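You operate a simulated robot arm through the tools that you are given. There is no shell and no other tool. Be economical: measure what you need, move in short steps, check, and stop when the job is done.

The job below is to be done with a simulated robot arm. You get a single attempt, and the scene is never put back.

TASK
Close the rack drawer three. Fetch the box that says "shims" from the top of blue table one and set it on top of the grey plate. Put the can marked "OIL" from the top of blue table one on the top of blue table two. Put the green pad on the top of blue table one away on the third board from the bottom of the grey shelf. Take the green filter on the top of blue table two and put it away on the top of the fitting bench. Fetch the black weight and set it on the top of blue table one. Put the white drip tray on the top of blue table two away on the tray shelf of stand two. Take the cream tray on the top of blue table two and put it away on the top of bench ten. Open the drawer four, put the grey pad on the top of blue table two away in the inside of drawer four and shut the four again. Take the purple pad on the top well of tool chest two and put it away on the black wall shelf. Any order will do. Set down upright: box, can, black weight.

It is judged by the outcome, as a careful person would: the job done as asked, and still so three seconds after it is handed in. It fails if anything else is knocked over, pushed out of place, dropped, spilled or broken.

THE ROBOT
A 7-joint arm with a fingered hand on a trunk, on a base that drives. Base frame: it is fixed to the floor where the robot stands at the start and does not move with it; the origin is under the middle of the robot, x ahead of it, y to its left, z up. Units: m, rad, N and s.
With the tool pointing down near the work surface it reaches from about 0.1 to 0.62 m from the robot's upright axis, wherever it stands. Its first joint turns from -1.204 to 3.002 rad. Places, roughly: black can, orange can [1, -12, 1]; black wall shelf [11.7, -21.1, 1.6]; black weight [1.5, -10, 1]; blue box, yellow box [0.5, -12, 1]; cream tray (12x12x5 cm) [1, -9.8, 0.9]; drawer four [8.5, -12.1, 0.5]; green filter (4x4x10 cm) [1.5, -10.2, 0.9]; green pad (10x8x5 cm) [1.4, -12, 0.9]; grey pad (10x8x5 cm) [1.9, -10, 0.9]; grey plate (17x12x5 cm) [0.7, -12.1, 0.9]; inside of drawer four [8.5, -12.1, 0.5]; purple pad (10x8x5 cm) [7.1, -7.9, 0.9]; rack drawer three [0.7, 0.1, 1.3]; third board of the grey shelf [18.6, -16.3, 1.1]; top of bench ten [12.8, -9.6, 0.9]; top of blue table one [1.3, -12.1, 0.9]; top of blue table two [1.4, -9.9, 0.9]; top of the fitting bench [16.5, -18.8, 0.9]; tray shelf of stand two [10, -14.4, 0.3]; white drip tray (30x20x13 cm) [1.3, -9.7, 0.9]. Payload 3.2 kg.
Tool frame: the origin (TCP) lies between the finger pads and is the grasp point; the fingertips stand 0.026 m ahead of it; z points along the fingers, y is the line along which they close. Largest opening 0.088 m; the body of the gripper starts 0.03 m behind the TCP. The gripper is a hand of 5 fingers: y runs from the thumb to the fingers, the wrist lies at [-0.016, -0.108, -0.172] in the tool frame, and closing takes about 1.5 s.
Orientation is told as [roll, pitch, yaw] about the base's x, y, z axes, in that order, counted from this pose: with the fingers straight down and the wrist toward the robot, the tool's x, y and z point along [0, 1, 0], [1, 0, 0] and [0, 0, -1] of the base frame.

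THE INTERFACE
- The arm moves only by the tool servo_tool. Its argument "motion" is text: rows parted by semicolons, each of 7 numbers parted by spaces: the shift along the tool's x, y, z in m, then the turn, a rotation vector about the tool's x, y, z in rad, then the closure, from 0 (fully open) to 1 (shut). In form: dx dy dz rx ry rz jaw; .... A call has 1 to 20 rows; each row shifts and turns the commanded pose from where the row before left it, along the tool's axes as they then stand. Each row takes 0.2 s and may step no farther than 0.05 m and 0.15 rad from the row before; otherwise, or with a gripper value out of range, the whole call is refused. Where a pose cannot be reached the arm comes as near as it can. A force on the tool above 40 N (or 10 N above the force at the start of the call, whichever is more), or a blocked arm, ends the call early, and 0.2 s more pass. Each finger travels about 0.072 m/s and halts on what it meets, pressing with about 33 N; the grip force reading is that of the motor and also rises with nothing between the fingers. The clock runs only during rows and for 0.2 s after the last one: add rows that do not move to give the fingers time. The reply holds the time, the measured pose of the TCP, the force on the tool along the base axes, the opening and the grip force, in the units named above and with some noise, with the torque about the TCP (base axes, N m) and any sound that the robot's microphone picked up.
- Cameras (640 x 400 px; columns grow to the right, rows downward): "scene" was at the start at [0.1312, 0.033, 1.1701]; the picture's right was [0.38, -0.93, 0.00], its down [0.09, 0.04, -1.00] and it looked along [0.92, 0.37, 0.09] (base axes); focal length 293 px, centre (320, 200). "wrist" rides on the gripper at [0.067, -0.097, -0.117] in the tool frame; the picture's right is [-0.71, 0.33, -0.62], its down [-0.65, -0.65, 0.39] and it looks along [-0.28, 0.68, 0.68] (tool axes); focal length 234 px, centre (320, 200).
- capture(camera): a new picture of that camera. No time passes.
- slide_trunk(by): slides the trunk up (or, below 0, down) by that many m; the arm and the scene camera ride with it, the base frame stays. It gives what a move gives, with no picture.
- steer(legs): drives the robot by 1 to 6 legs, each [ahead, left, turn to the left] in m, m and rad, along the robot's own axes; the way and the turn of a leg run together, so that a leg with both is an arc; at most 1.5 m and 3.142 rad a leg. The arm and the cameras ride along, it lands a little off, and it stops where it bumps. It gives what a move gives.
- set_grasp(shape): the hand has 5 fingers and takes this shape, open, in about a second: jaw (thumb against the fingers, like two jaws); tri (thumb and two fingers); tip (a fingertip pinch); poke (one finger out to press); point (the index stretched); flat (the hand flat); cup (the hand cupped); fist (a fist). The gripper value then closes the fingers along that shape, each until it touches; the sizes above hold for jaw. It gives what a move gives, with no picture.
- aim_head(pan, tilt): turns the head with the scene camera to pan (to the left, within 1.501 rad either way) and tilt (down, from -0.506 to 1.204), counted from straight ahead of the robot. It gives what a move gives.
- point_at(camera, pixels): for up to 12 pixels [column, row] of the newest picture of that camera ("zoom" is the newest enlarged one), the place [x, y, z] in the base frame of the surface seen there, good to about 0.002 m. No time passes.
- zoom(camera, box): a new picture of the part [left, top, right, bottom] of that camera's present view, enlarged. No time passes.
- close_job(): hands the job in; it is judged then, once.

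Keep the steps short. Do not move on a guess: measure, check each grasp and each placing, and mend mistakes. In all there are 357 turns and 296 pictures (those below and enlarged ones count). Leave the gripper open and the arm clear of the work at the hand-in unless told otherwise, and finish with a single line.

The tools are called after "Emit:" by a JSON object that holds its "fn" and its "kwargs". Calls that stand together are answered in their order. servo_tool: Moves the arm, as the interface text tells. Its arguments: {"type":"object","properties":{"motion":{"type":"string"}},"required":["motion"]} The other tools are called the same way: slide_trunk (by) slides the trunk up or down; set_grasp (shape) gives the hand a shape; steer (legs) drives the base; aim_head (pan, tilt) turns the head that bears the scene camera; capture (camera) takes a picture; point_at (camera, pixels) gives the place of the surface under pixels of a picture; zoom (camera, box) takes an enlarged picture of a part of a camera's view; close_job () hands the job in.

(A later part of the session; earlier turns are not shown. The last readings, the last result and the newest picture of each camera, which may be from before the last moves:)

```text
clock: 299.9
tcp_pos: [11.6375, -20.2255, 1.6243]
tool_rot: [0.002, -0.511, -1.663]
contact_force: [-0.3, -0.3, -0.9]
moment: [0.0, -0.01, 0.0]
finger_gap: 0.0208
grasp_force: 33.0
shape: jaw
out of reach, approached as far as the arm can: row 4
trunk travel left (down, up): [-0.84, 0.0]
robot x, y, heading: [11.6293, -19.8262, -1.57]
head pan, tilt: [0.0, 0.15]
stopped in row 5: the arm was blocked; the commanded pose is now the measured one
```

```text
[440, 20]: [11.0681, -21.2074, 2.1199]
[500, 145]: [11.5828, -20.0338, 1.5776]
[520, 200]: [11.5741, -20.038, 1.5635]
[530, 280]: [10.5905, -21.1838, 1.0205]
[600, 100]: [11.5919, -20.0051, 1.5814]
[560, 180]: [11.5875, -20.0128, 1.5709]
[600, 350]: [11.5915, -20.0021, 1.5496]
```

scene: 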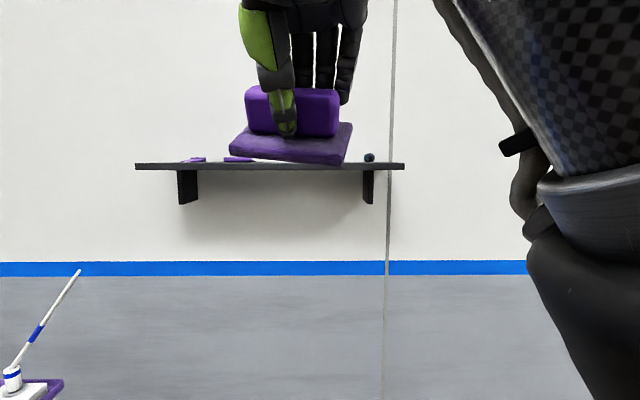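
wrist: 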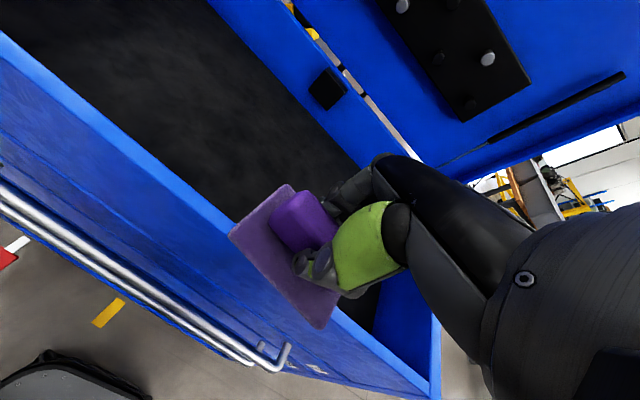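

The arm stays 0.2 m ahead of my axis at most, so it is clear. I drive 0.72 m ahead and check.

Emit:
{"fn": "steer", "kwargs": {"legs": [[0.72, 0, 0]]}}

Emit:
{"fn": "capture", "kwargs": {"camera": "scene"}}

Emit:
{"fn": "capture", "kwargs": {"camera": "wrist"}}

```text
clock: 303.8
tcp_pos: [11.6341, -20.9438, 1.6251]
tool_rot: [0.007, -0.511, -1.671]
contact_force: [-0.1, -0.1, -1.8]
moment: [0.06, -0.02, -0.04]
finger_gap: 0.0204
grasp_force: 32.9
shape: jaw
trunk travel left (down, up): [-0.84, 0.0]
robot x, y, heading: [11.6322, -20.548, -1.571]
head pan, tilt: [0.0, 0.15]
```

```text
236 pictures are left
```

scene: 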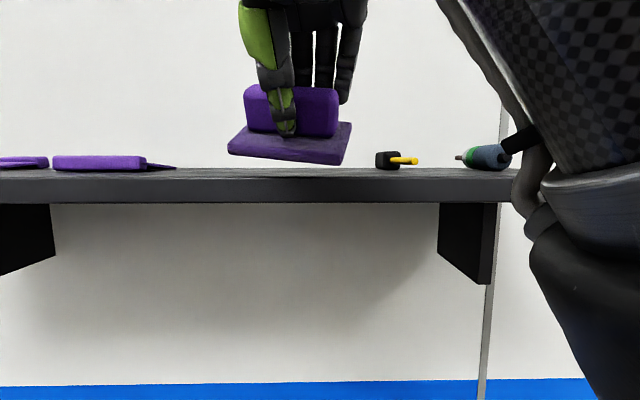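

```text
235 pictures are left
```

wrist: 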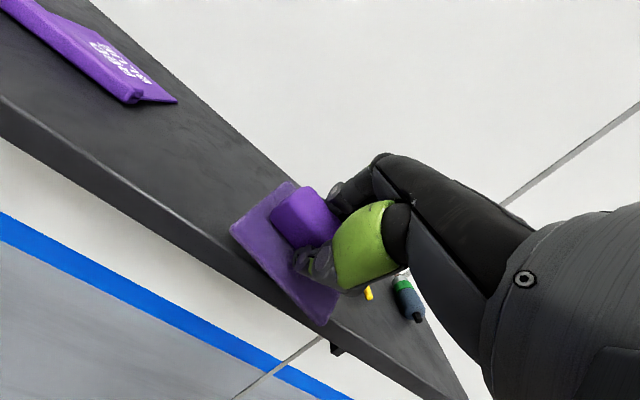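

Clear of the other items. I drive 0.12 m further so the pad sits mid-shelf.

Emit:
{"fn": "steer", "kwargs": {"legs": [[0.12, 0.01, 0]]}}

Emit:
{"fn": "servo_tool", "kwargs": {"motion": "0 -0.0049 0.0087 0 0 0 1; 0 -0.0024 0.0043 0 0 0 1; 0 -0.0015 0.0026 0 0 0 1; 0 0 0 0 0 0 1"}}

Emit:
{"fn": "capture", "kwargs": {"camera": "scene"}}

Emit:
{"fn": "capture", "kwargs": {"camera": "wrist"}}

```text
clock: 305.1
tcp_pos: [11.6429, -21.0631, 1.6258]
tool_rot: [0.007, -0.51, -1.672]
contact_force: [0.4, -0.3, -0.4]
moment: [0.03, -0.01, 0.0]
finger_gap: 0.0203
grasp_force: 33.2
shape: jaw
trunk travel left (down, up): [-0.84, 0.0]
robot x, y, heading: [11.6445, -20.6656, -1.574]
head pan, tilt: [0.0, 0.15]
```

```text
clock: 306.1
tcp_pos: [11.6429, -21.063, 1.6104]
tool_rot: [0.011, -0.514, -1.676]
contact_force: [-0.3, -4.5, 24.6]
moment: [0.12, 0.29, 0.04]
finger_gap: 0.0235
grasp_force: 33.0
shape: jaw
trunk travel left (down, up): [-0.84, 0.0]
robot x, y, heading: [11.6434, -20.6678, -1.573]
head pan, tilt: [0.0, 0.15]
```

```text
234 pictures are left
```

scene: 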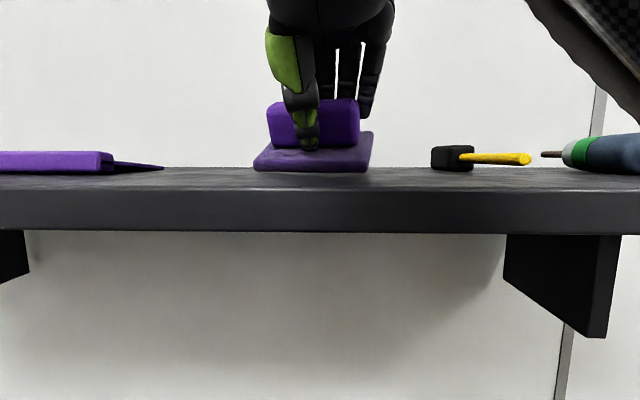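

```text
233 pictures are left
```

wrist: 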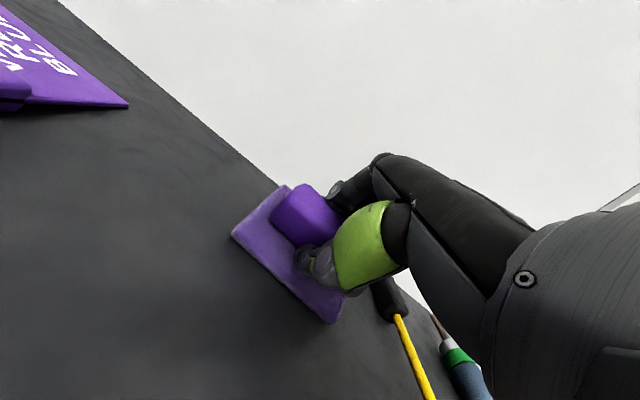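

The near edge rests on the shelf. I loosen the grip a little at a time so the pad pivots flat between the fingers.

Emit:
{"fn": "servo_tool", "kwargs": {"motion": "0 0 0 0 0 0 0.76; 0 0 0 0 0 0 0.73; 0 0 0 0 0 0 0.7; 0 0 0 0 0 0 0.67; 0 0 0 0 0 0 0.64; 0 0 0 0 0 0 0.6; 0 0 0 0 0 0 0.6"}}

Emit:
{"fn": "capture", "kwargs": {"camera": "scene"}}

Emit:
{"fn": "capture", "kwargs": {"camera": "wrist"}}

```text
clock: 307.7
tcp_pos: [11.6415, -21.0622, 1.6086]
tool_rot: [0.006, -0.512, -1.673]
contact_force: [-0.9, -0.6, 8.6]
moment: [0.09, -0.09, -0.03]
finger_gap: 0.0358
grasp_force: 0.1
shape: jaw
trunk travel left (down, up): [-0.84, 0.0]
robot x, y, heading: [11.6452, -20.6679, -1.569]
head pan, tilt: [0.0, 0.15]
```

```text
232 pictures are left
```

scene: 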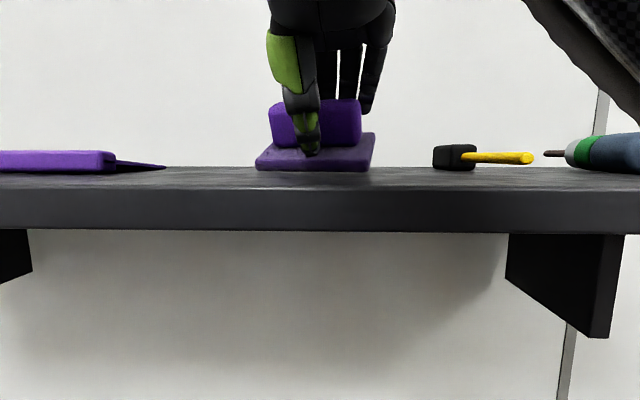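

```text
231 pictures are left
```

wrist: 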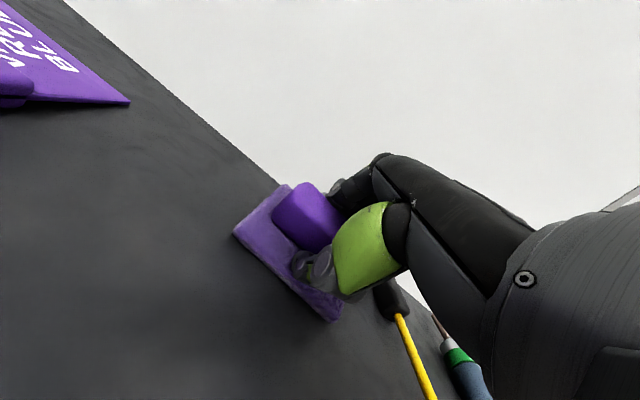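

The thumb tip still rests on the plate. I ease up slightly and open further.

Emit:
{"fn": "servo_tool", "kwargs": {"motion": "0 0.002 -0.004 0 0 0 0.55; 0 0.002 -0.004 0 0 0 0.5; 0 0 0 0 0 0 0.45; 0 0 0 0 0 0 0.4; 0 0 0 0 0 0 0.4"}}

Emit:
{"fn": "capture", "kwargs": {"camera": "scene"}}

Emit:
{"fn": "point_at", "kwargs": {"camera": "scene", "pixels": [[290, 165], [360, 165], [365, 140], [265, 160], [340, 110], [290, 115]]}}

```text
clock: 308.9
tcp_pos: [11.6433, -21.0645, 1.6165]
tool_rot: [0.005, -0.51, -1.672]
contact_force: [-0.4, 0.4, -1.0]
moment: [-0.01, 0.0, 0.02]
finger_gap: 0.0523
grasp_force: 0.2
shape: jaw
trunk travel left (down, up): [-0.84, 0.0]
robot x, y, heading: [11.6382, -20.6672, -1.571]
head pan, tilt: [0.0, 0.15]
```

```text
230 pictures are left
```

scene: 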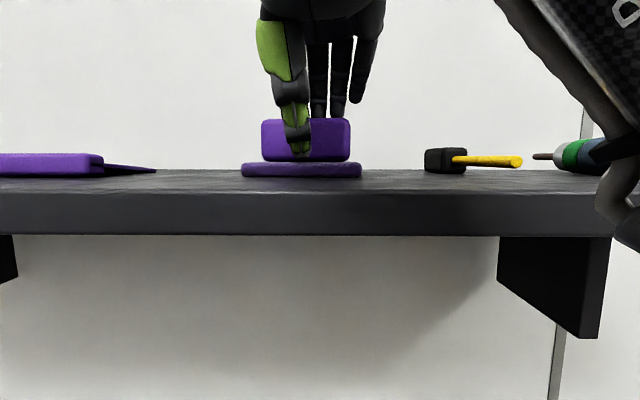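

```text
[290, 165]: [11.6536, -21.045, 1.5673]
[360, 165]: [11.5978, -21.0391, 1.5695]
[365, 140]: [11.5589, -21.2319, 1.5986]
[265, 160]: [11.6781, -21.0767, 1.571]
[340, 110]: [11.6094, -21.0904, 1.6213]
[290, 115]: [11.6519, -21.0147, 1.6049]
```

The pad lies flat. I open fully while easing up, then tilt more so the far fingers clear the handle before backing out.

Emit:
{"fn": "servo_tool", "kwargs": {"motion": "0 0.003 -0.006 -0.05 0 0 0.3; 0 0.003 -0.004 -0.05 0 0 0.2; 0 0 0 -0.05 0 0 0.1; 0 0 0 0 0 0 0; 0 0 0 0 0 0 0"}}

Emit:
{"fn": "capture", "kwargs": {"camera": "scene"}}

Emit:
{"fn": "capture", "kwargs": {"camera": "wrist"}}

```text
clock: 310.1
tcp_pos: [11.643, -21.0627, 1.6281]
tool_rot: [0.007, -0.66, -1.675]
contact_force: [0.1, 0.3, 0.7]
moment: [0.02, 0.03, 0.02]
finger_gap: 0.0881
grasp_force: 0.0
shape: jaw
trunk travel left (down, up): [-0.84, 0.0]
robot x, y, heading: [11.6447, -20.6649, -1.574]
head pan, tilt: [0.0, 0.15]
```

```text
229 pictures are left
```

scene: 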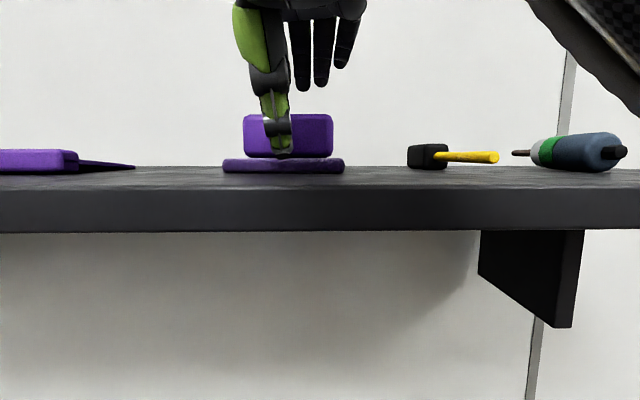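

```text
228 pictures are left
```

wrist: 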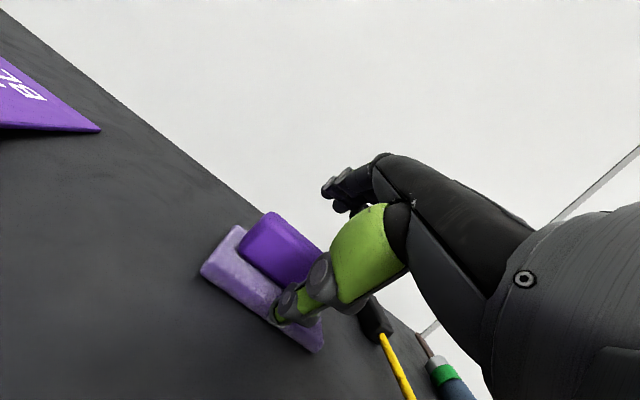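

Fingers are well above the handle, the thumb is free in front. I back straight out and check the pad.

Emit:
{"fn": "steer", "kwargs": {"legs": [[-0.6, 0, 0]]}}

Emit:
{"fn": "capture", "kwargs": {"camera": "scene"}}

```text
clock: 313.4
tcp_pos: [11.6448, -20.4682, 1.6274]
tool_rot: [0.005, -0.656, -1.676]
contact_force: [-0.2, -0.6, 0.5]
moment: [-0.03, -0.04, 0.0]
finger_gap: 0.0879
grasp_force: 0.1
shape: jaw
trunk travel left (down, up): [-0.84, 0.0]
robot x, y, heading: [11.6462, -20.0689, -1.579]
head pan, tilt: [0.0, 0.15]
```

```text
227 pictures are left
```

scene: 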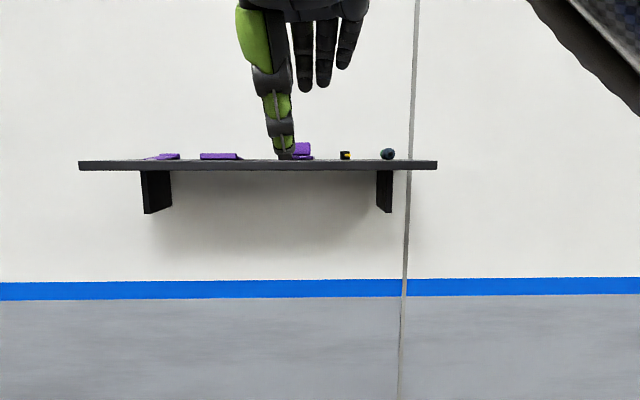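

Purple pad is done. I bring the arm back to the plain downward pose for travel.

Emit:
{"fn": "servo_tool", "kwargs": {"motion": "0 -0.0306 0.0395 0 0 0 0; 0 -0.0306 0.0395 0 0 0 0; 0 -0.0306 0.0395 0 0 0 0; 0 -0.0306 0.0395 0 0 0 0; 0 -0.0306 0.0395 0 0 0 0; 0 -0.0306 0.0395 0 0 0 0; 0 0 0 0.13 0 0 0; 0 0 0 0.13 0 0 0; 0 0 0 0.13 0 0 0; 0 0 0 0.13 0 0 0; 0 0 0 0.136 0 0 0; 0 0 0.05 0 0 -0.097 0; 0 0 0.05 0 0 0 0; 0 0 0.05 0 0 0 0"}}

Emit:
{"fn": "steer", "kwargs": {"legs": [[0, 0, -2.2]]}}

Emit:
{"fn": "aim_head", "kwargs": {"pan": 0.0, "tilt": 0.3}}

Emit:
{"fn": "capture", "kwargs": {"camera": "scene"}}

```text
clock: 316.4
tcp_pos: [11.6472, -20.4672, 1.1766]
tool_rot: [0.009, 0.0, -1.572]
contact_force: [0.4, 0.0, -0.5]
moment: [-0.02, 0.03, 0.0]
finger_gap: 0.0879
grasp_force: 0.2
shape: jaw
trunk travel left (down, up): [-0.84, 0.0]
robot x, y, heading: [11.6415, -20.0704, -1.575]
head pan, tilt: [0.0, 0.15]
```

```text
clock: 322.0
tcp_pos: [11.3149, -19.8434, 1.1766]
tool_rot: [0.002, -0.002, 2.531]
contact_force: [-0.3, -0.1, 0.1]
moment: [0.01, -0.02, -0.02]
finger_gap: 0.0878
grasp_force: 0.1
shape: jaw
trunk travel left (down, up): [-0.84, 0.0]
robot x, y, heading: [11.6421, -20.0713, 2.529]
head pan, tilt: [0.0, 0.15]
```

```text
clock: 322.7
tcp_pos: [11.316, -19.8431, 1.1766]
tool_rot: [0.007, -0.002, 2.53]
contact_force: [-0.1, 0.0, 0.3]
moment: [-0.01, 0.0, 0.0]
finger_gap: 0.0879
grasp_force: 0.1
shape: jaw
trunk travel left (down, up): [-0.84, 0.0]
robot x, y, heading: [11.6474, -20.0658, 2.528]
head pan, tilt: [0.0, 0.3]
```

```text
226 pictures are left
```

scene: 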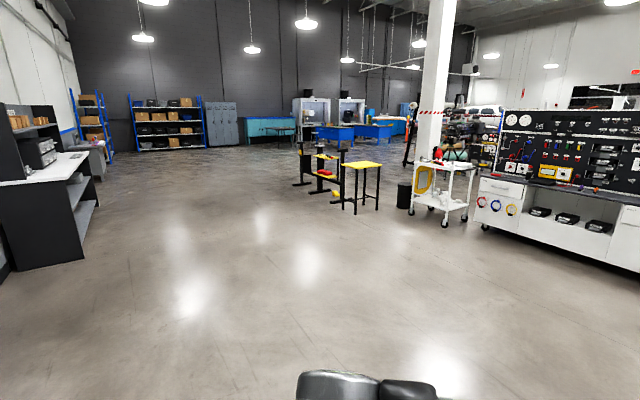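

Both blue tables are visible in the distance. I drive west past the parts store, then north-west toward table one.

Emit:
{"fn": "steer", "kwargs": {"legs": [[0, 0, 0.327], [1.5, 0, 0], [1.5, 0, 0], [1.5, 0, 0], [1.5, 0, 0], [0.6, 0, 0]]}}

Emit:
{"fn": "steer", "kwargs": {"legs": [[0, 0, -0.9], [1.5, 0, 0], [1.5, 0, 0], [1.5, 0, 0], [1.1, 0, 0]]}}

Emit:
{"fn": "aim_head", "kwargs": {"pan": 0.3, "tilt": 0.4}}

Emit:
{"fn": "capture", "kwargs": {"camera": "scene"}}

```text
clock: 355.3
tcp_pos: [4.9244, -18.1236, 1.177]
tool_rot: [0.005, -0.001, 2.868]
contact_force: [-0.4, 0.3, -0.1]
moment: [0.03, 0.02, 0.01]
finger_gap: 0.0876
grasp_force: 0.0
shape: jaw
trunk travel left (down, up): [-0.84, 0.0]
robot x, y, heading: [5.3098, -18.2284, 2.863]
head pan, tilt: [0.0, 0.3]
```

```text
clock: 384.3
tcp_pos: [3.0314, -12.6704, 1.1762]
tool_rot: [0.004, -0.002, 1.954]
contact_force: [0.3, 0.8, 0.0]
moment: [0.01, -0.02, 0.01]
finger_gap: 0.088
grasp_force: 0.0
shape: jaw
trunk travel left (down, up): [-0.84, 0.0]
robot x, y, heading: [3.1826, -13.0368, 1.952]
head pan, tilt: [0.0, 0.3]
```

```text
clock: 385.1
tcp_pos: [3.0321, -12.669, 1.1766]
tool_rot: [0.003, -0.003, 1.952]
contact_force: [-0.8, 0.1, 0.7]
moment: [-0.02, -0.01, 0.02]
finger_gap: 0.0877
grasp_force: 0.1
shape: jaw
trunk travel left (down, up): [-0.84, 0.0]
robot x, y, heading: [3.1812, -13.0371, 1.948]
head pan, tilt: [0.3, 0.4]
```

```text
225 pictures are left
```

scene: 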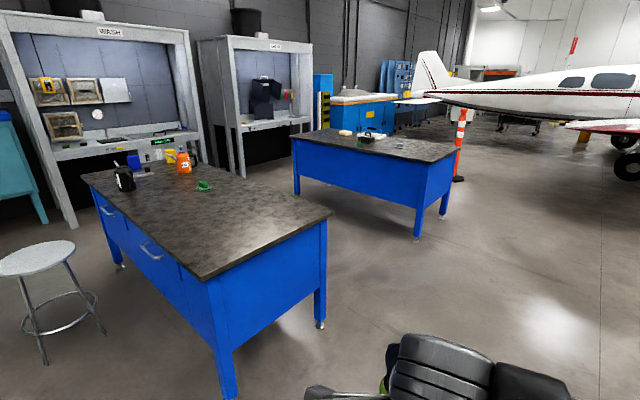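

Table one is in front, table two behind. I zoom on both and measure.

Emit:
{"fn": "zoom", "kwargs": {"camera": "scene", "box": [70, 130, 270, 230]}}

Emit:
{"fn": "zoom", "kwargs": {"camera": "scene", "box": [310, 110, 450, 180]}}

Emit:
{"fn": "point_at", "kwargs": {"camera": "scene", "pixels": [[330, 212], [205, 282], [82, 177], [175, 155], [203, 186], [184, 163], [125, 180], [456, 157], [418, 162], [290, 138], [225, 395], [320, 322]]}}

```text
3.20 times, centred on (170, 180) of scene
```

zoom: 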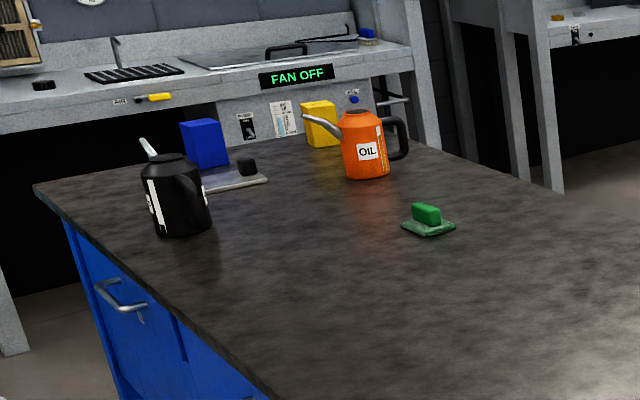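

```text
4.57 times, centred on (380, 145) of scene
```

zoom: 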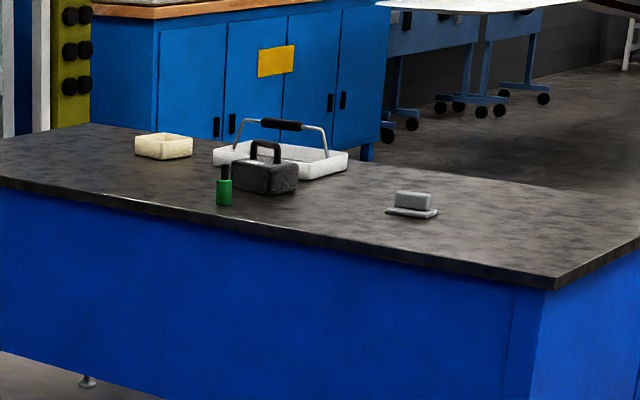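

```text
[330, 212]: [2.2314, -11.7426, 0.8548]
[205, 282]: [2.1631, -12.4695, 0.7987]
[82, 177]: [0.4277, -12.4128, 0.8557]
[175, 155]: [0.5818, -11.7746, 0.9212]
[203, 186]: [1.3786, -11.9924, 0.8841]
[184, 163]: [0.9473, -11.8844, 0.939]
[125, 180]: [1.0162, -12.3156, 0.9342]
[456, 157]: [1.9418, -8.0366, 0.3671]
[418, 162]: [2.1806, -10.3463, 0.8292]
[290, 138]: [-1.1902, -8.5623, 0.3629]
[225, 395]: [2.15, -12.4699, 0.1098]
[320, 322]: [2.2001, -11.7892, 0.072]
```

Table one spans y≈-12.47…-11.74, table two's near edge is y≈-10.35; the aisle is 1.39 m. I drive into the aisle from the east, stopping at x≈1.7.

Emit:
{"fn": "steer", "kwargs": {"legs": [[0, 0, -0.378], [1.0, 0, 0], [1.0, 0, 0], [0, 0, 1.57], [1.45, 0, 0]]}}

Emit:
{"fn": "aim_head", "kwargs": {"pan": 0.6, "tilt": 0.5}}

Emit:
{"fn": "capture", "kwargs": {"camera": "scene"}}

Emit:
{"fn": "zoom", "kwargs": {"camera": "scene", "box": [120, 100, 440, 300]}}

```text
clock: 406.9
tcp_pos: [1.3259, -11.0478, 1.1772]
tool_rot: [0.006, -0.001, -3.131]
contact_force: [-0.3, 0.7, 0.7]
moment: [-0.02, -0.05, 0.03]
finger_gap: 0.0881
grasp_force: 0.0
shape: jaw
trunk travel left (down, up): [-0.84, 0.0]
robot x, y, heading: [1.7273, -11.0396, -3.131]
head pan, tilt: [0.3, 0.4]
```

```text
clock: 407.7
tcp_pos: [1.3253, -11.0476, 1.1768]
tool_rot: [0.006, -0.002, -3.131]
contact_force: [-0.3, -0.4, 0.7]
moment: [-0.01, -0.02, 0.0]
finger_gap: 0.0877
grasp_force: 0.1
shape: jaw
trunk travel left (down, up): [-0.84, 0.0]
robot x, y, heading: [1.7228, -11.0407, -3.134]
head pan, tilt: [0.6, 0.499]
```

```text
222 pictures are left
```

scene: 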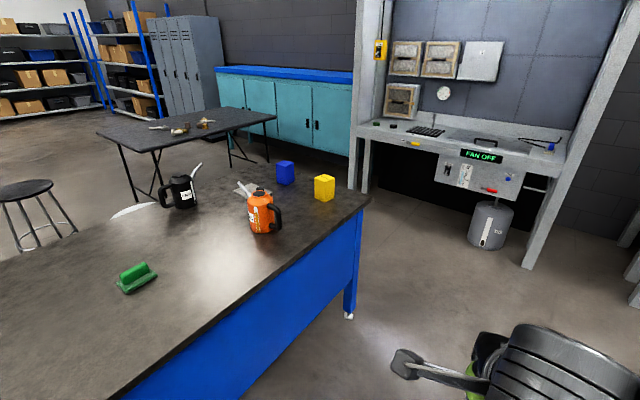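

```text
2.00 times, centred on (280, 200) of scene
```

zoom: 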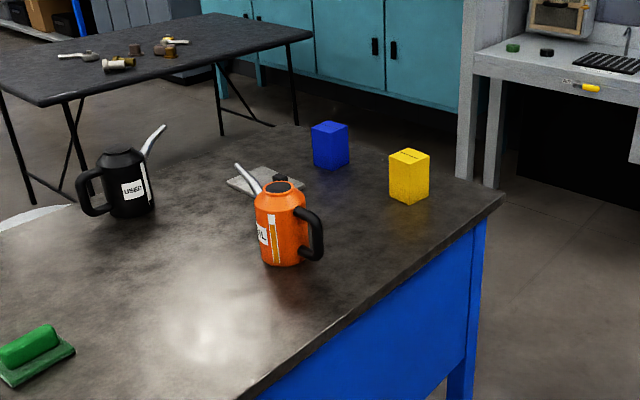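

I measure all objects, the west edge of the table and the hood.

Emit:
{"fn": "point_at", "kwargs": {"camera": "zoom", "pixels": [[408, 178], [410, 154], [330, 148], [330, 126], [265, 195], [275, 180], [283, 186], [283, 255], [318, 225], [500, 195], [35, 350], [128, 155]]}}

Emit:
{"fn": "zoom", "kwargs": {"camera": "scene", "box": [220, 140, 360, 240]}}

Emit:
{"fn": "point_at", "kwargs": {"camera": "scene", "pixels": [[347, 315], [525, 260], [370, 205], [550, 160], [130, 330], [270, 330], [300, 190]]}}

```text
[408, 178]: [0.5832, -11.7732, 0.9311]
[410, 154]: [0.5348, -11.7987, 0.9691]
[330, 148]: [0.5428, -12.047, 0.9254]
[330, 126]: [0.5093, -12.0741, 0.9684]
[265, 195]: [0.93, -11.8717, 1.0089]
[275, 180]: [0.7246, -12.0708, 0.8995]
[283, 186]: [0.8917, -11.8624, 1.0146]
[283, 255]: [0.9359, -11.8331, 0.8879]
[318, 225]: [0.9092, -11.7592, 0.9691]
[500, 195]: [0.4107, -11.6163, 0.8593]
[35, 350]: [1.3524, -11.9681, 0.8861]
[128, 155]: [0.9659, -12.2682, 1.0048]
```

```text
4.00 times, centred on (290, 190) of scene
```

zoom: 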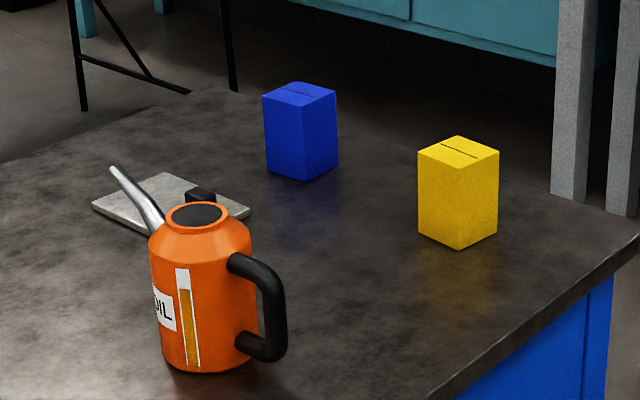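

```text
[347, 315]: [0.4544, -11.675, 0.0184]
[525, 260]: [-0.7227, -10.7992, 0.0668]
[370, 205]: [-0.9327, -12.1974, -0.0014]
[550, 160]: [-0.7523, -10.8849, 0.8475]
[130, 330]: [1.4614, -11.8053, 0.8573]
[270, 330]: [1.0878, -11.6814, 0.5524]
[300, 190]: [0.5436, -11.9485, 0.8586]
```

No label faces me; I drive to the west end and look at the boxes' other faces.

Emit:
{"fn": "steer", "kwargs": {"legs": [[1.5, 0, 0], [0.35, 0, 0]]}}

Emit:
{"fn": "aim_head", "kwargs": {"pan": 1.45, "tilt": 0.5}}

Emit:
{"fn": "zoom", "kwargs": {"camera": "scene", "box": [160, 80, 560, 330]}}

```text
clock: 417.0
tcp_pos: [-0.52, -11.0527, 1.1763]
tool_rot: [0.005, -0.003, -3.136]
contact_force: [0.1, -0.2, 0.2]
moment: [0.02, 0.01, 0.02]
finger_gap: 0.0878
grasp_force: 0.1
shape: jaw
trunk travel left (down, up): [-0.84, 0.0]
robot x, y, heading: [-0.1199, -11.045, -3.137]
head pan, tilt: [0.6, 0.499]
```

```text
clock: 418.2
tcp_pos: [-0.5201, -11.0529, 1.1759]
tool_rot: [0.005, -0.001, -3.138]
contact_force: [0.4, -0.7, -0.4]
moment: [0.02, 0.02, 0.04]
finger_gap: 0.0879
grasp_force: 0.1
shape: jaw
trunk travel left (down, up): [-0.84, 0.0]
robot x, y, heading: [-0.1248, -11.0462, -3.141]
head pan, tilt: [1.45, 0.499]
```

```text
1.60 times, centred on (360, 205) of scene
```

zoom: 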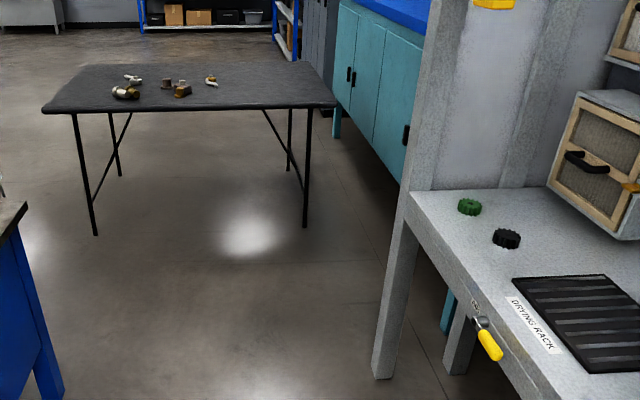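

I turn and drive to the table's west end, then face east.

Emit:
{"fn": "steer", "kwargs": {"legs": [[0, 0, 1.57], [0.9, 0, 0], [0, 0, 1.54]]}}

Emit:
{"fn": "aim_head", "kwargs": {"pan": 0, "tilt": 0.7}}

Emit:
{"fn": "capture", "kwargs": {"camera": "scene"}}

Emit:
{"fn": "zoom", "kwargs": {"camera": "scene", "box": [120, 20, 520, 270]}}

```text
clock: 430.6
tcp_pos: [0.294, -11.9645, 1.1767]
tool_rot: [0.005, -0.001, -0.032]
contact_force: [-0.1, -0.9, -0.6]
moment: [0.01, 0.02, 0.03]
finger_gap: 0.0878
grasp_force: 0.0
shape: jaw
trunk travel left (down, up): [-0.84, 0.0]
robot x, y, heading: [-0.1019, -11.9568, -0.028]
head pan, tilt: [1.45, 0.499]
```

```text
clock: 432.1
tcp_pos: [0.2943, -11.9638, 1.1771]
tool_rot: [0.005, -0.001, -0.03]
contact_force: [-0.1, 0.5, 0.8]
moment: [0.01, 0.01, 0.01]
finger_gap: 0.0879
grasp_force: 0.0
shape: jaw
trunk travel left (down, up): [-0.84, 0.0]
robot x, y, heading: [-0.1013, -11.9555, -0.027]
head pan, tilt: [0.0, 0.7]
```

```text
218 pictures are left
```

scene: 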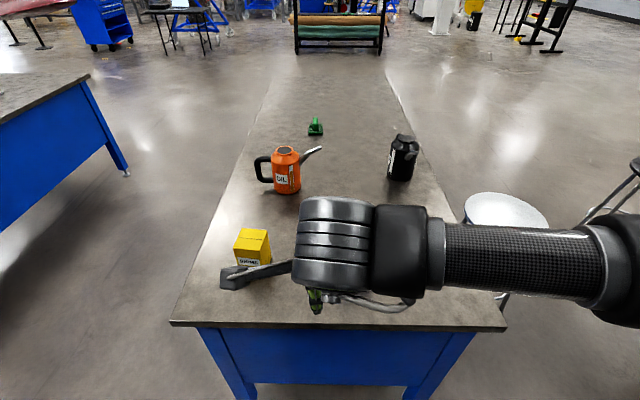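

```text
1.60 times, centred on (320, 145) of scene
```

zoom: 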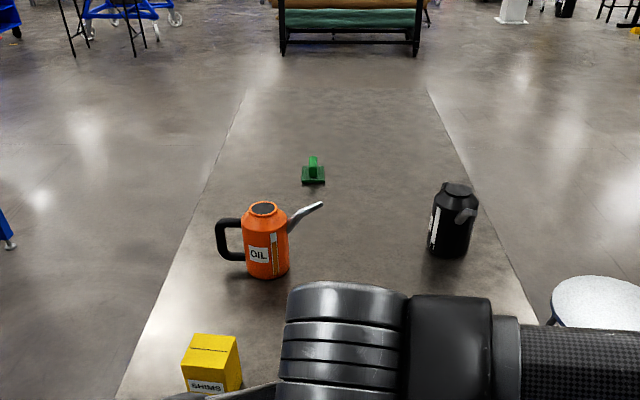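

The yellow box reads "SHIMS". The hand hides the blue box and the plate; I look with the wrist camera.

Emit:
{"fn": "capture", "kwargs": {"camera": "wrist"}}

Emit:
{"fn": "zoom", "kwargs": {"camera": "scene", "box": [200, 210, 320, 300]}}

```text
216 pictures are left
```

wrist: 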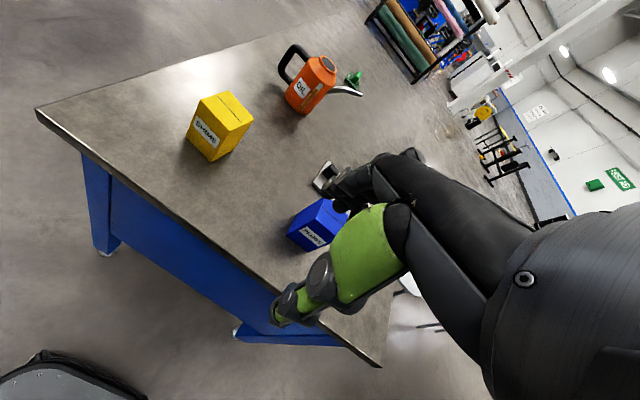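

```text
4.44 times, centred on (260, 255) of scene
```

zoom: 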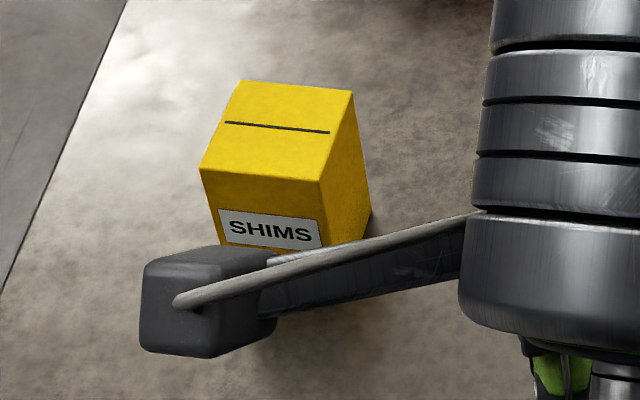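

I measure the yellow box's top corners from the zoom.

Emit:
{"fn": "point_at", "kwargs": {"camera": "zoom", "pixels": [[245, 88], [347, 96], [318, 176], [207, 166], [270, 128], [265, 205], [345, 190], [340, 170]]}}

Emit:
{"fn": "point_at", "kwargs": {"camera": "wrist", "pixels": [[220, 105], [205, 135], [315, 240], [322, 210], [325, 170], [40, 112], [378, 362]]}}

```text
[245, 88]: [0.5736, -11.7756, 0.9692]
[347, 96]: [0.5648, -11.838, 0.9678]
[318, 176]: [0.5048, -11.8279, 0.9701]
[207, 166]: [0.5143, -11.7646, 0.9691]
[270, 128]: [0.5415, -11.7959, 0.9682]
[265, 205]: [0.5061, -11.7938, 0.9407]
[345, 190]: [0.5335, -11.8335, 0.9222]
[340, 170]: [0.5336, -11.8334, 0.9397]
```

```text
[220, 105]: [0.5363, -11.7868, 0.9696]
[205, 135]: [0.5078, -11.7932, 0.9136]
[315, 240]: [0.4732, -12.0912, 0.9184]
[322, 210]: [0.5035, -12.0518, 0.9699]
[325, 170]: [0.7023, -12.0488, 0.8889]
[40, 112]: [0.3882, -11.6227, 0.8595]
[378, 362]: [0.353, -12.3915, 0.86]
```

The shims box is centred at (0.539,-11.801), 6.4 cm wide, yaw about -0.16, top 0.969. I drive 0.17 m closer and move the hand above it.

Emit:
{"fn": "steer", "kwargs": {"legs": [[0.17, 0, 0.0]]}}

Emit:
{"fn": "servo_tool", "kwargs": {"motion": "0.045 0.02 0 0 0 0.06 0; 0.045 0.02 0 0 0 0.07 0; 0.04 0.02 0 0 0 0 0; 0.03 0.015 0 0 0 0 0"}}

Emit:
{"fn": "capture", "kwargs": {"camera": "scene"}}

Emit:
{"fn": "capture", "kwargs": {"camera": "wrist"}}

```text
clock: 433.6
tcp_pos: [0.4629, -11.9705, 1.1787]
tool_rot: [0.006, -0.002, -0.031]
contact_force: [0.7, -0.3, 0.4]
moment: [0.02, 0.0, -0.01]
finger_gap: 0.0877
grasp_force: 0.1
shape: jaw
trunk travel left (down, up): [-0.84, 0.0]
robot x, y, heading: [0.062, -11.9595, -0.031]
head pan, tilt: [0.0, 0.7]
```

```text
clock: 434.6
tcp_pos: [0.5545, -11.8178, 1.1778]
tool_rot: [0.004, -0.002, -0.161]
contact_force: [-0.9, -0.2, 0.5]
moment: [-0.03, 0.03, -0.01]
finger_gap: 0.0878
grasp_force: 0.1
shape: jaw
trunk travel left (down, up): [-0.84, 0.0]
robot x, y, heading: [0.0645, -11.9609, -0.035]
head pan, tilt: [0.0, 0.7]
```

```text
214 pictures are left
```

scene: 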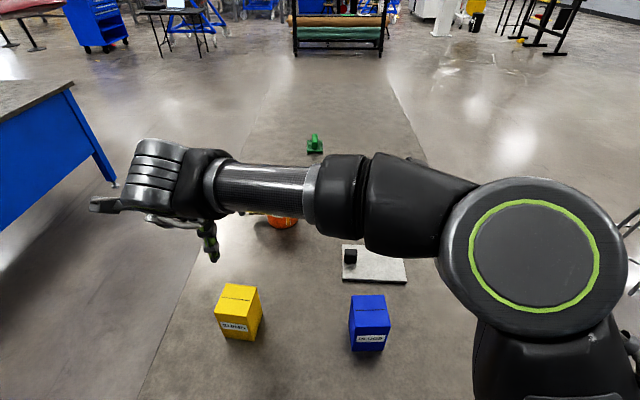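

```text
213 pictures are left
```

wrist: 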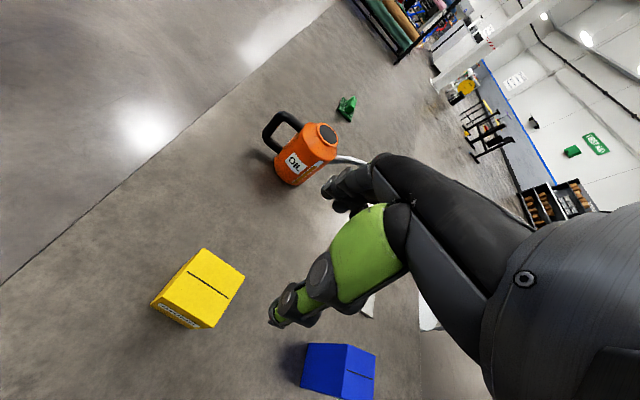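

Now the plate and both boxes show. I measure plate corners, its knob and the boxes.

Emit:
{"fn": "point_at", "kwargs": {"camera": "scene", "pixels": [[344, 246], [402, 258], [406, 281], [345, 276], [380, 268], [349, 249], [349, 260], [234, 285], [219, 307], [258, 290], [250, 312], [368, 310]]}}

Emit:
{"fn": "zoom", "kwargs": {"camera": "scene", "box": [320, 230, 440, 300]}}

```text
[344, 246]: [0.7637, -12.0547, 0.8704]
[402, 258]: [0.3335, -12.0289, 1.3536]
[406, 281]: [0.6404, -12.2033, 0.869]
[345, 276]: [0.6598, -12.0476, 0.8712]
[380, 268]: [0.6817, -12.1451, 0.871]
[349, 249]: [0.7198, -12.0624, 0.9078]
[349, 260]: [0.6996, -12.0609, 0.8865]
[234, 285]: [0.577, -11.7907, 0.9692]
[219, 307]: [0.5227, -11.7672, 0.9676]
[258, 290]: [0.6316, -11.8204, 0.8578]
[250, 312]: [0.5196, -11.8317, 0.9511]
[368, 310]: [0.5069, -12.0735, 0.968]
```

```text
5.33 times, centred on (380, 265) of scene
```

zoom: 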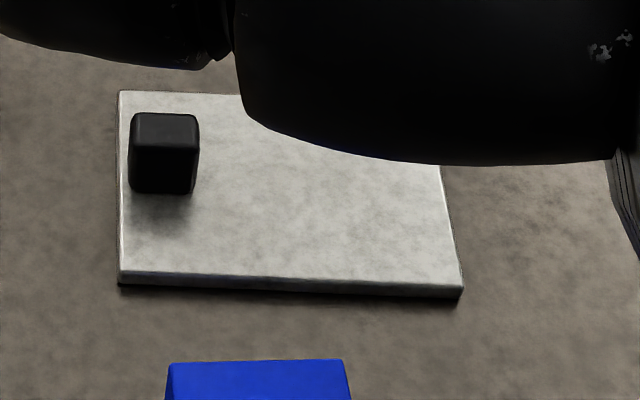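

Free area of the plate is centred near (0.70,-12.15), top 0.871. Now I centre over the shims box and descend part way.

Emit:
{"fn": "servo_tool", "kwargs": {"motion": "0.0141 -0.018 0 0 0 0 0; 0 0 0.05 0 0 0 0; 0 0 0.05 0 0 0 0; 0 0 0.03 0 0 0 0"}}

Emit:
{"fn": "capture", "kwargs": {"camera": "wrist"}}

Emit:
{"fn": "zoom", "kwargs": {"camera": "scene", "box": [120, 160, 360, 360]}}

```text
clock: 435.6
tcp_pos: [0.5384, -11.8023, 1.049]
tool_rot: [0.007, -0.002, -0.159]
contact_force: [0.3, 0.4, -0.7]
moment: [0.0, -0.02, 0.03]
finger_gap: 0.0878
grasp_force: 0.0
shape: jaw
trunk travel left (down, up): [-0.84, 0.0]
robot x, y, heading: [0.0635, -11.9643, -0.029]
head pan, tilt: [0.0, 0.7]
```

```text
211 pictures are left
```

wrist: 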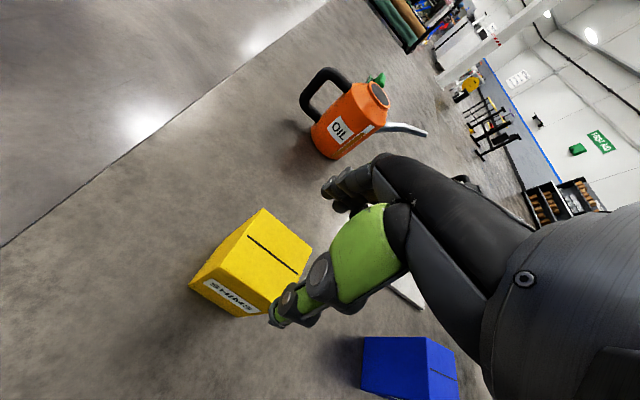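

```text
2.00 times, centred on (240, 260) of scene
```

zoom: 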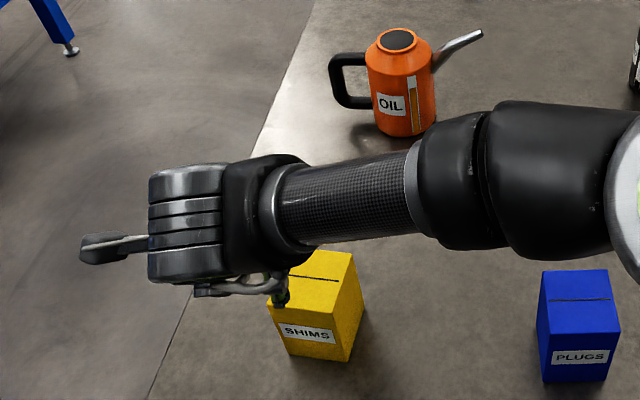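

Thumb sits just west of the box face, as planned. I descend to z≈0.947.

Emit:
{"fn": "servo_tool", "kwargs": {"motion": "0 0 0.03 0 0 0 0; 0 0 0.025 0 0 0 0; 0 0 0.025 0 0 0 0; 0 0 0.022 0 0 0 0"}}

Emit:
{"fn": "capture", "kwargs": {"camera": "wrist"}}

Emit:
{"fn": "zoom", "kwargs": {"camera": "scene", "box": [120, 160, 360, 360]}}

```text
clock: 436.6
tcp_pos: [0.541, -11.8025, 0.9489]
tool_rot: [0.011, -0.009, -0.163]
contact_force: [4.7, 0.1, 12.7]
moment: [-0.07, -0.06, 0.04]
finger_gap: 0.0882
grasp_force: 0.1
shape: jaw
trunk travel left (down, up): [-0.84, 0.0]
robot x, y, heading: [0.0645, -11.9626, -0.036]
head pan, tilt: [0.0, 0.7]
```

```text
209 pictures are left
```

wrist: 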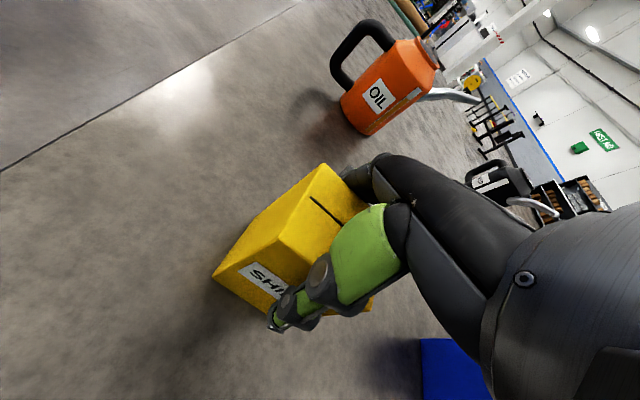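

```text
2.00 times, centred on (240, 260) of scene
```

zoom: 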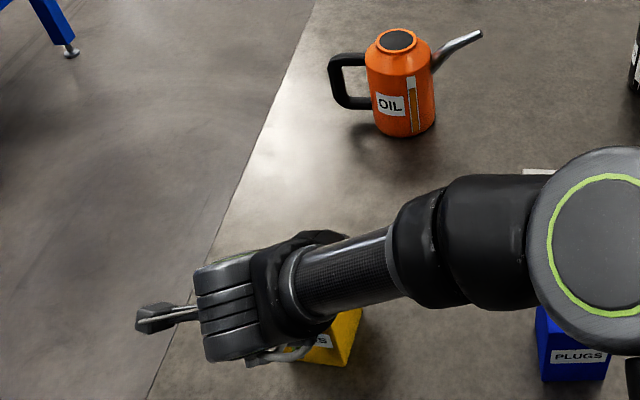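

A 12.7 N upward contact: something touches the box. I rise 1.2 cm and re-read.

Emit:
{"fn": "servo_tool", "kwargs": {"motion": "0 0 -0.006 0 0 0 0; 0 0 -0.006 0 0 0 0; 0 0 0 0 0 0 0"}}

Emit:
{"fn": "zoom", "kwargs": {"camera": "wrist", "box": [190, 130, 430, 350]}}

```text
clock: 437.4
tcp_pos: [0.5386, -11.8026, 0.9577]
tool_rot: [0.006, 0.0, -0.159]
contact_force: [0.3, -0.1, -1.5]
moment: [0.01, 0.01, -0.01]
finger_gap: 0.088
grasp_force: 0.0
shape: jaw
trunk travel left (down, up): [-0.84, 0.0]
robot x, y, heading: [0.0662, -11.9627, -0.028]
head pan, tilt: [0.0, 0.7]
```

```text
1.82 times, centred on (310, 240) of wrist
```

zoom: 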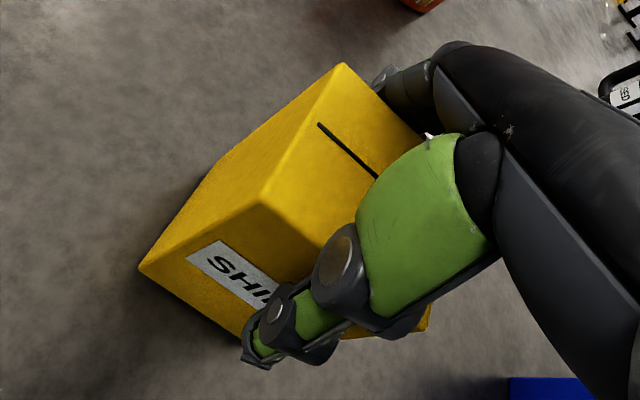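

Free of contact at z=0.958 with 3.7 cm finger overlap. I close.

Emit:
{"fn": "servo_tool", "kwargs": {"motion": "0 0 0 0 0 0 0.3; 0 0 0 0 0 0 0.6; 0 0 0 0 0 0 1; 0 0 0 0 0 0 1; 0 0 0 0 0 0 1; 0 0 0 0 0 0 1; 0 0 0 0 0 0 1"}}

Emit:
{"fn": "servo_tool", "kwargs": {"motion": "0 0 -0.02 0 0 0 1; 0 0 -0.03 0 0 0 1; 0 0 -0.03 0 0 0 1; 0 0 -0.02 0 0 0 1"}}

Emit:
{"fn": "capture", "kwargs": {"camera": "wrist"}}

```text
clock: 439.0
tcp_pos: [0.5409, -11.8015, 0.9577]
tool_rot: [0.006, -0.002, -0.162]
contact_force: [-0.6, 0.0, 0.7]
moment: [-0.02, -0.01, -0.01]
finger_gap: 0.0715
grasp_force: 33.3
shape: jaw
trunk travel left (down, up): [-0.84, 0.0]
robot x, y, heading: [0.0662, -11.9635, -0.034]
head pan, tilt: [0.0, 0.7]
```

```text
clock: 440.0
tcp_pos: [0.5383, -11.8015, 1.0576]
tool_rot: [0.003, -0.001, -0.162]
contact_force: [0.7, 1.1, -1.5]
moment: [0.0, -0.03, -0.01]
finger_gap: 0.0715
grasp_force: 32.9
shape: jaw
trunk travel left (down, up): [-0.84, 0.0]
robot x, y, heading: [0.0652, -11.9628, -0.035]
head pan, tilt: [0.0, 0.7]
```

```text
206 pictures are left
```

wrist: 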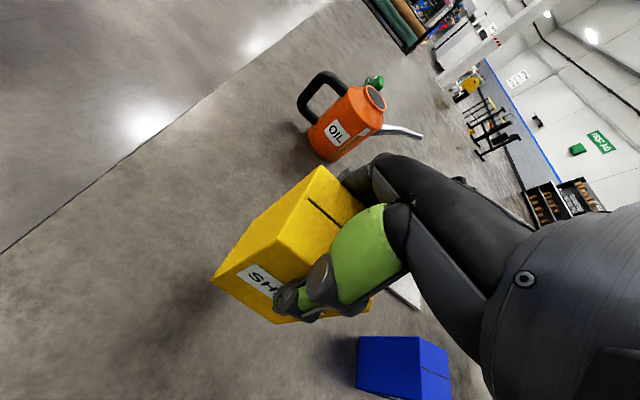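

Held firmly. I raise it above everything, then strafe the base right 0.15 m and ahead 0.02 m for reach.

Emit:
{"fn": "servo_tool", "kwargs": {"motion": "0 0 -0.05 0 0 0 1; 0 0 -0.05 0 0 0 1; 0 0 -0.04 0 0 0 1"}}

Emit:
{"fn": "steer", "kwargs": {"legs": [[0.02, -0.15, 0]]}}

```text
clock: 440.8
tcp_pos: [0.5378, -11.8018, 1.1974]
tool_rot: [0.005, -0.003, -0.161]
contact_force: [-0.4, 0.6, -1.2]
moment: [0.02, -0.01, -0.01]
finger_gap: 0.0713
grasp_force: 33.2
shape: jaw
trunk travel left (down, up): [-0.84, 0.0]
robot x, y, heading: [0.0622, -11.9641, -0.032]
head pan, tilt: [0.0, 0.7]
```

```text
clock: 442.2
tcp_pos: [0.5538, -11.9521, 1.1959]
tool_rot: [0.005, -0.001, -0.159]
contact_force: [-0.5, 0.5, -0.9]
moment: [-0.01, -0.05, 0.0]
finger_gap: 0.0716
grasp_force: 33.4
shape: jaw
trunk travel left (down, up): [-0.84, 0.0]
robot x, y, heading: [0.0774, -12.1161, -0.037]
head pan, tilt: [0.0, 0.7]
```

I move over the plate's free area, turning slightly to match it.

Emit:
{"fn": "servo_tool", "kwargs": {"motion": "-0.0344 0.0351 0 0 0 0 1; -0.0344 0.0351 0 0 0 0 1; -0.0344 0.0351 0 0 0 0 1; -0.0344 0.0351 0 0 0 0 1; -0.0344 0.0352 0 0 0 0 1; 0 0 0 0 0 -0.06 1; 0 0 0.04 0 0 0 1; 0 0 0.04 0 0 0 1"}}

Emit:
{"fn": "capture", "kwargs": {"camera": "scene"}}

Emit:
{"fn": "capture", "kwargs": {"camera": "wrist"}}

```text
clock: 444.0
tcp_pos: [0.7001, -12.149, 1.1158]
tool_rot: [0.006, -0.003, -0.098]
contact_force: [-0.1, -0.1, -1.6]
moment: [-0.01, 0.0, -0.01]
finger_gap: 0.0714
grasp_force: 33.3
shape: jaw
trunk travel left (down, up): [-0.84, 0.0]
robot x, y, heading: [0.0802, -12.1144, -0.034]
head pan, tilt: [0.0, 0.7]
```

```text
205 pictures are left
```

scene: 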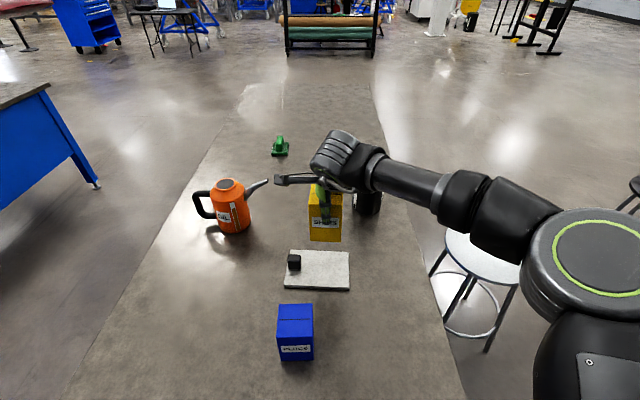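

```text
204 pictures are left
```

wrist: 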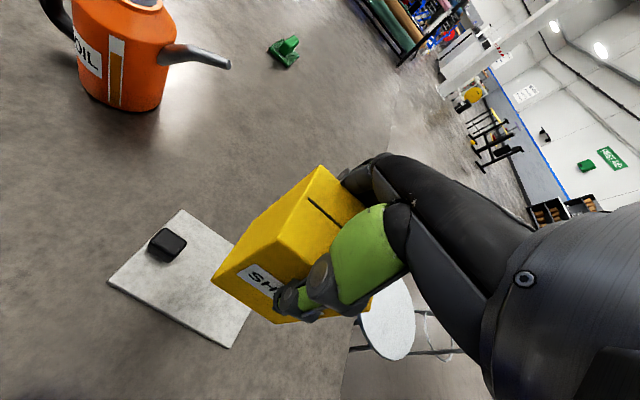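

I re-measure the plate corners and knob from this clear view.

Emit:
{"fn": "point_at", "kwargs": {"camera": "scene", "pixels": [[291, 251], [348, 252], [349, 286], [286, 285], [320, 270], [294, 262], [300, 270]]}}

```text
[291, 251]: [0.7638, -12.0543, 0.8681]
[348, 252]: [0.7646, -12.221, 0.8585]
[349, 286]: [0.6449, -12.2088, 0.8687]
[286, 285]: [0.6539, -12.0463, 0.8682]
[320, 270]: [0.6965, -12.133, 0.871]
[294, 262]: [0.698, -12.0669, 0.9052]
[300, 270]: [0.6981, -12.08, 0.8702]
```

The target matches. I lower until contact with the plate.

Emit:
{"fn": "servo_tool", "kwargs": {"motion": "0 0.005 0.045 0 0 0 1; 0 0 0.045 0 0 0 1; 0 0 0.035 0 0 0 1; 0 0 0.01 0 0 0 1; 0 0 0.006 0 0 0 1; 0 0 0.004 0 0 0 1; 0 0 0 0 0 0 1"}}

Emit:
{"fn": "capture", "kwargs": {"camera": "scene"}}

Emit:
{"fn": "zoom", "kwargs": {"camera": "scene", "box": [250, 170, 400, 310]}}

```text
clock: 445.6
tcp_pos: [0.705, -12.149, 0.9715]
tool_rot: [0.005, -0.002, -0.101]
contact_force: [-1.5, 0.3, -1.1]
moment: [0.02, 0.0, -0.04]
finger_gap: 0.0712
grasp_force: 33.1
shape: jaw
trunk travel left (down, up): [-0.84, 0.0]
robot x, y, heading: [0.0792, -12.1132, -0.033]
head pan, tilt: [0.0, 0.7]
```

```text
203 pictures are left
```

scene: 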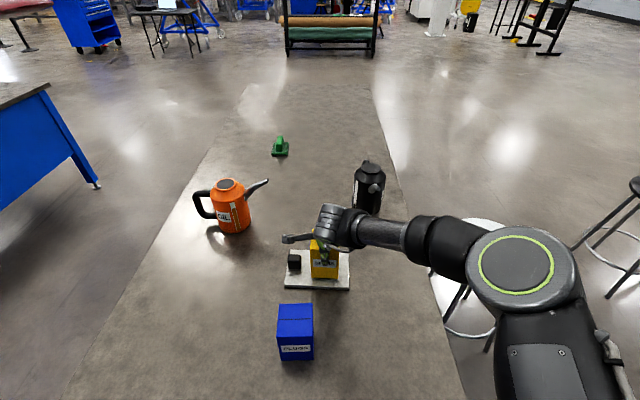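

```text
2.86 times, centred on (325, 240) of scene
```

zoom: 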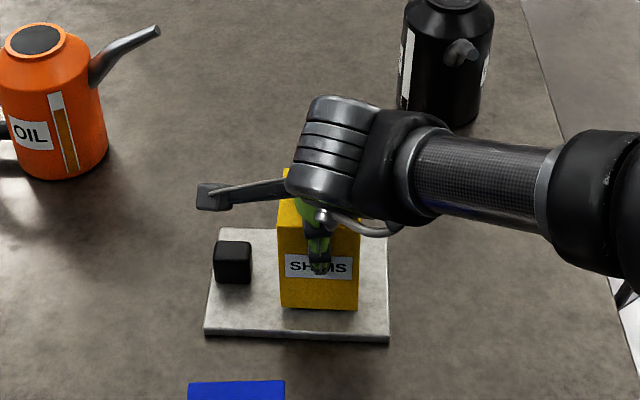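

No contact yet; I lower a few more millimetres until the force rises.

Emit:
{"fn": "servo_tool", "kwargs": {"motion": "0 0 0.002 0 0 0 1; 0 0 0.002 0 0 0 1; 0 0 0.001 0 0 0 1; 0 0 0 0 0 0 1"}}

```text
clock: 446.6
tcp_pos: [0.7051, -12.1505, 0.967]
tool_rot: [0.006, -0.002, -0.099]
contact_force: [-0.6, -0.4, -0.7]
moment: [-0.01, -0.01, 0.02]
finger_gap: 0.0715
grasp_force: 33.1
shape: jaw
trunk travel left (down, up): [-0.84, 0.0]
robot x, y, heading: [0.0807, -12.1137, -0.033]
head pan, tilt: [0.0, 0.7]
```

Emit:
{"fn": "servo_tool", "kwargs": {"motion": "0 0 0.002 0 0 0 1; 0 0 0.002 0 0 0 1; 0 0 0 0 0 0 1"}}

```text
clock: 447.4
tcp_pos: [0.7044, -12.15, 0.9644]
tool_rot: [0.006, -0.003, -0.099]
contact_force: [-0.1, -0.3, 2.9]
moment: [0.1, -0.15, -0.03]
finger_gap: 0.071
grasp_force: 33.2
shape: jaw
trunk travel left (down, up): [-0.84, 0.0]
robot x, y, heading: [0.0782, -12.1143, -0.032]
head pan, tilt: [0.0, 0.7]
```

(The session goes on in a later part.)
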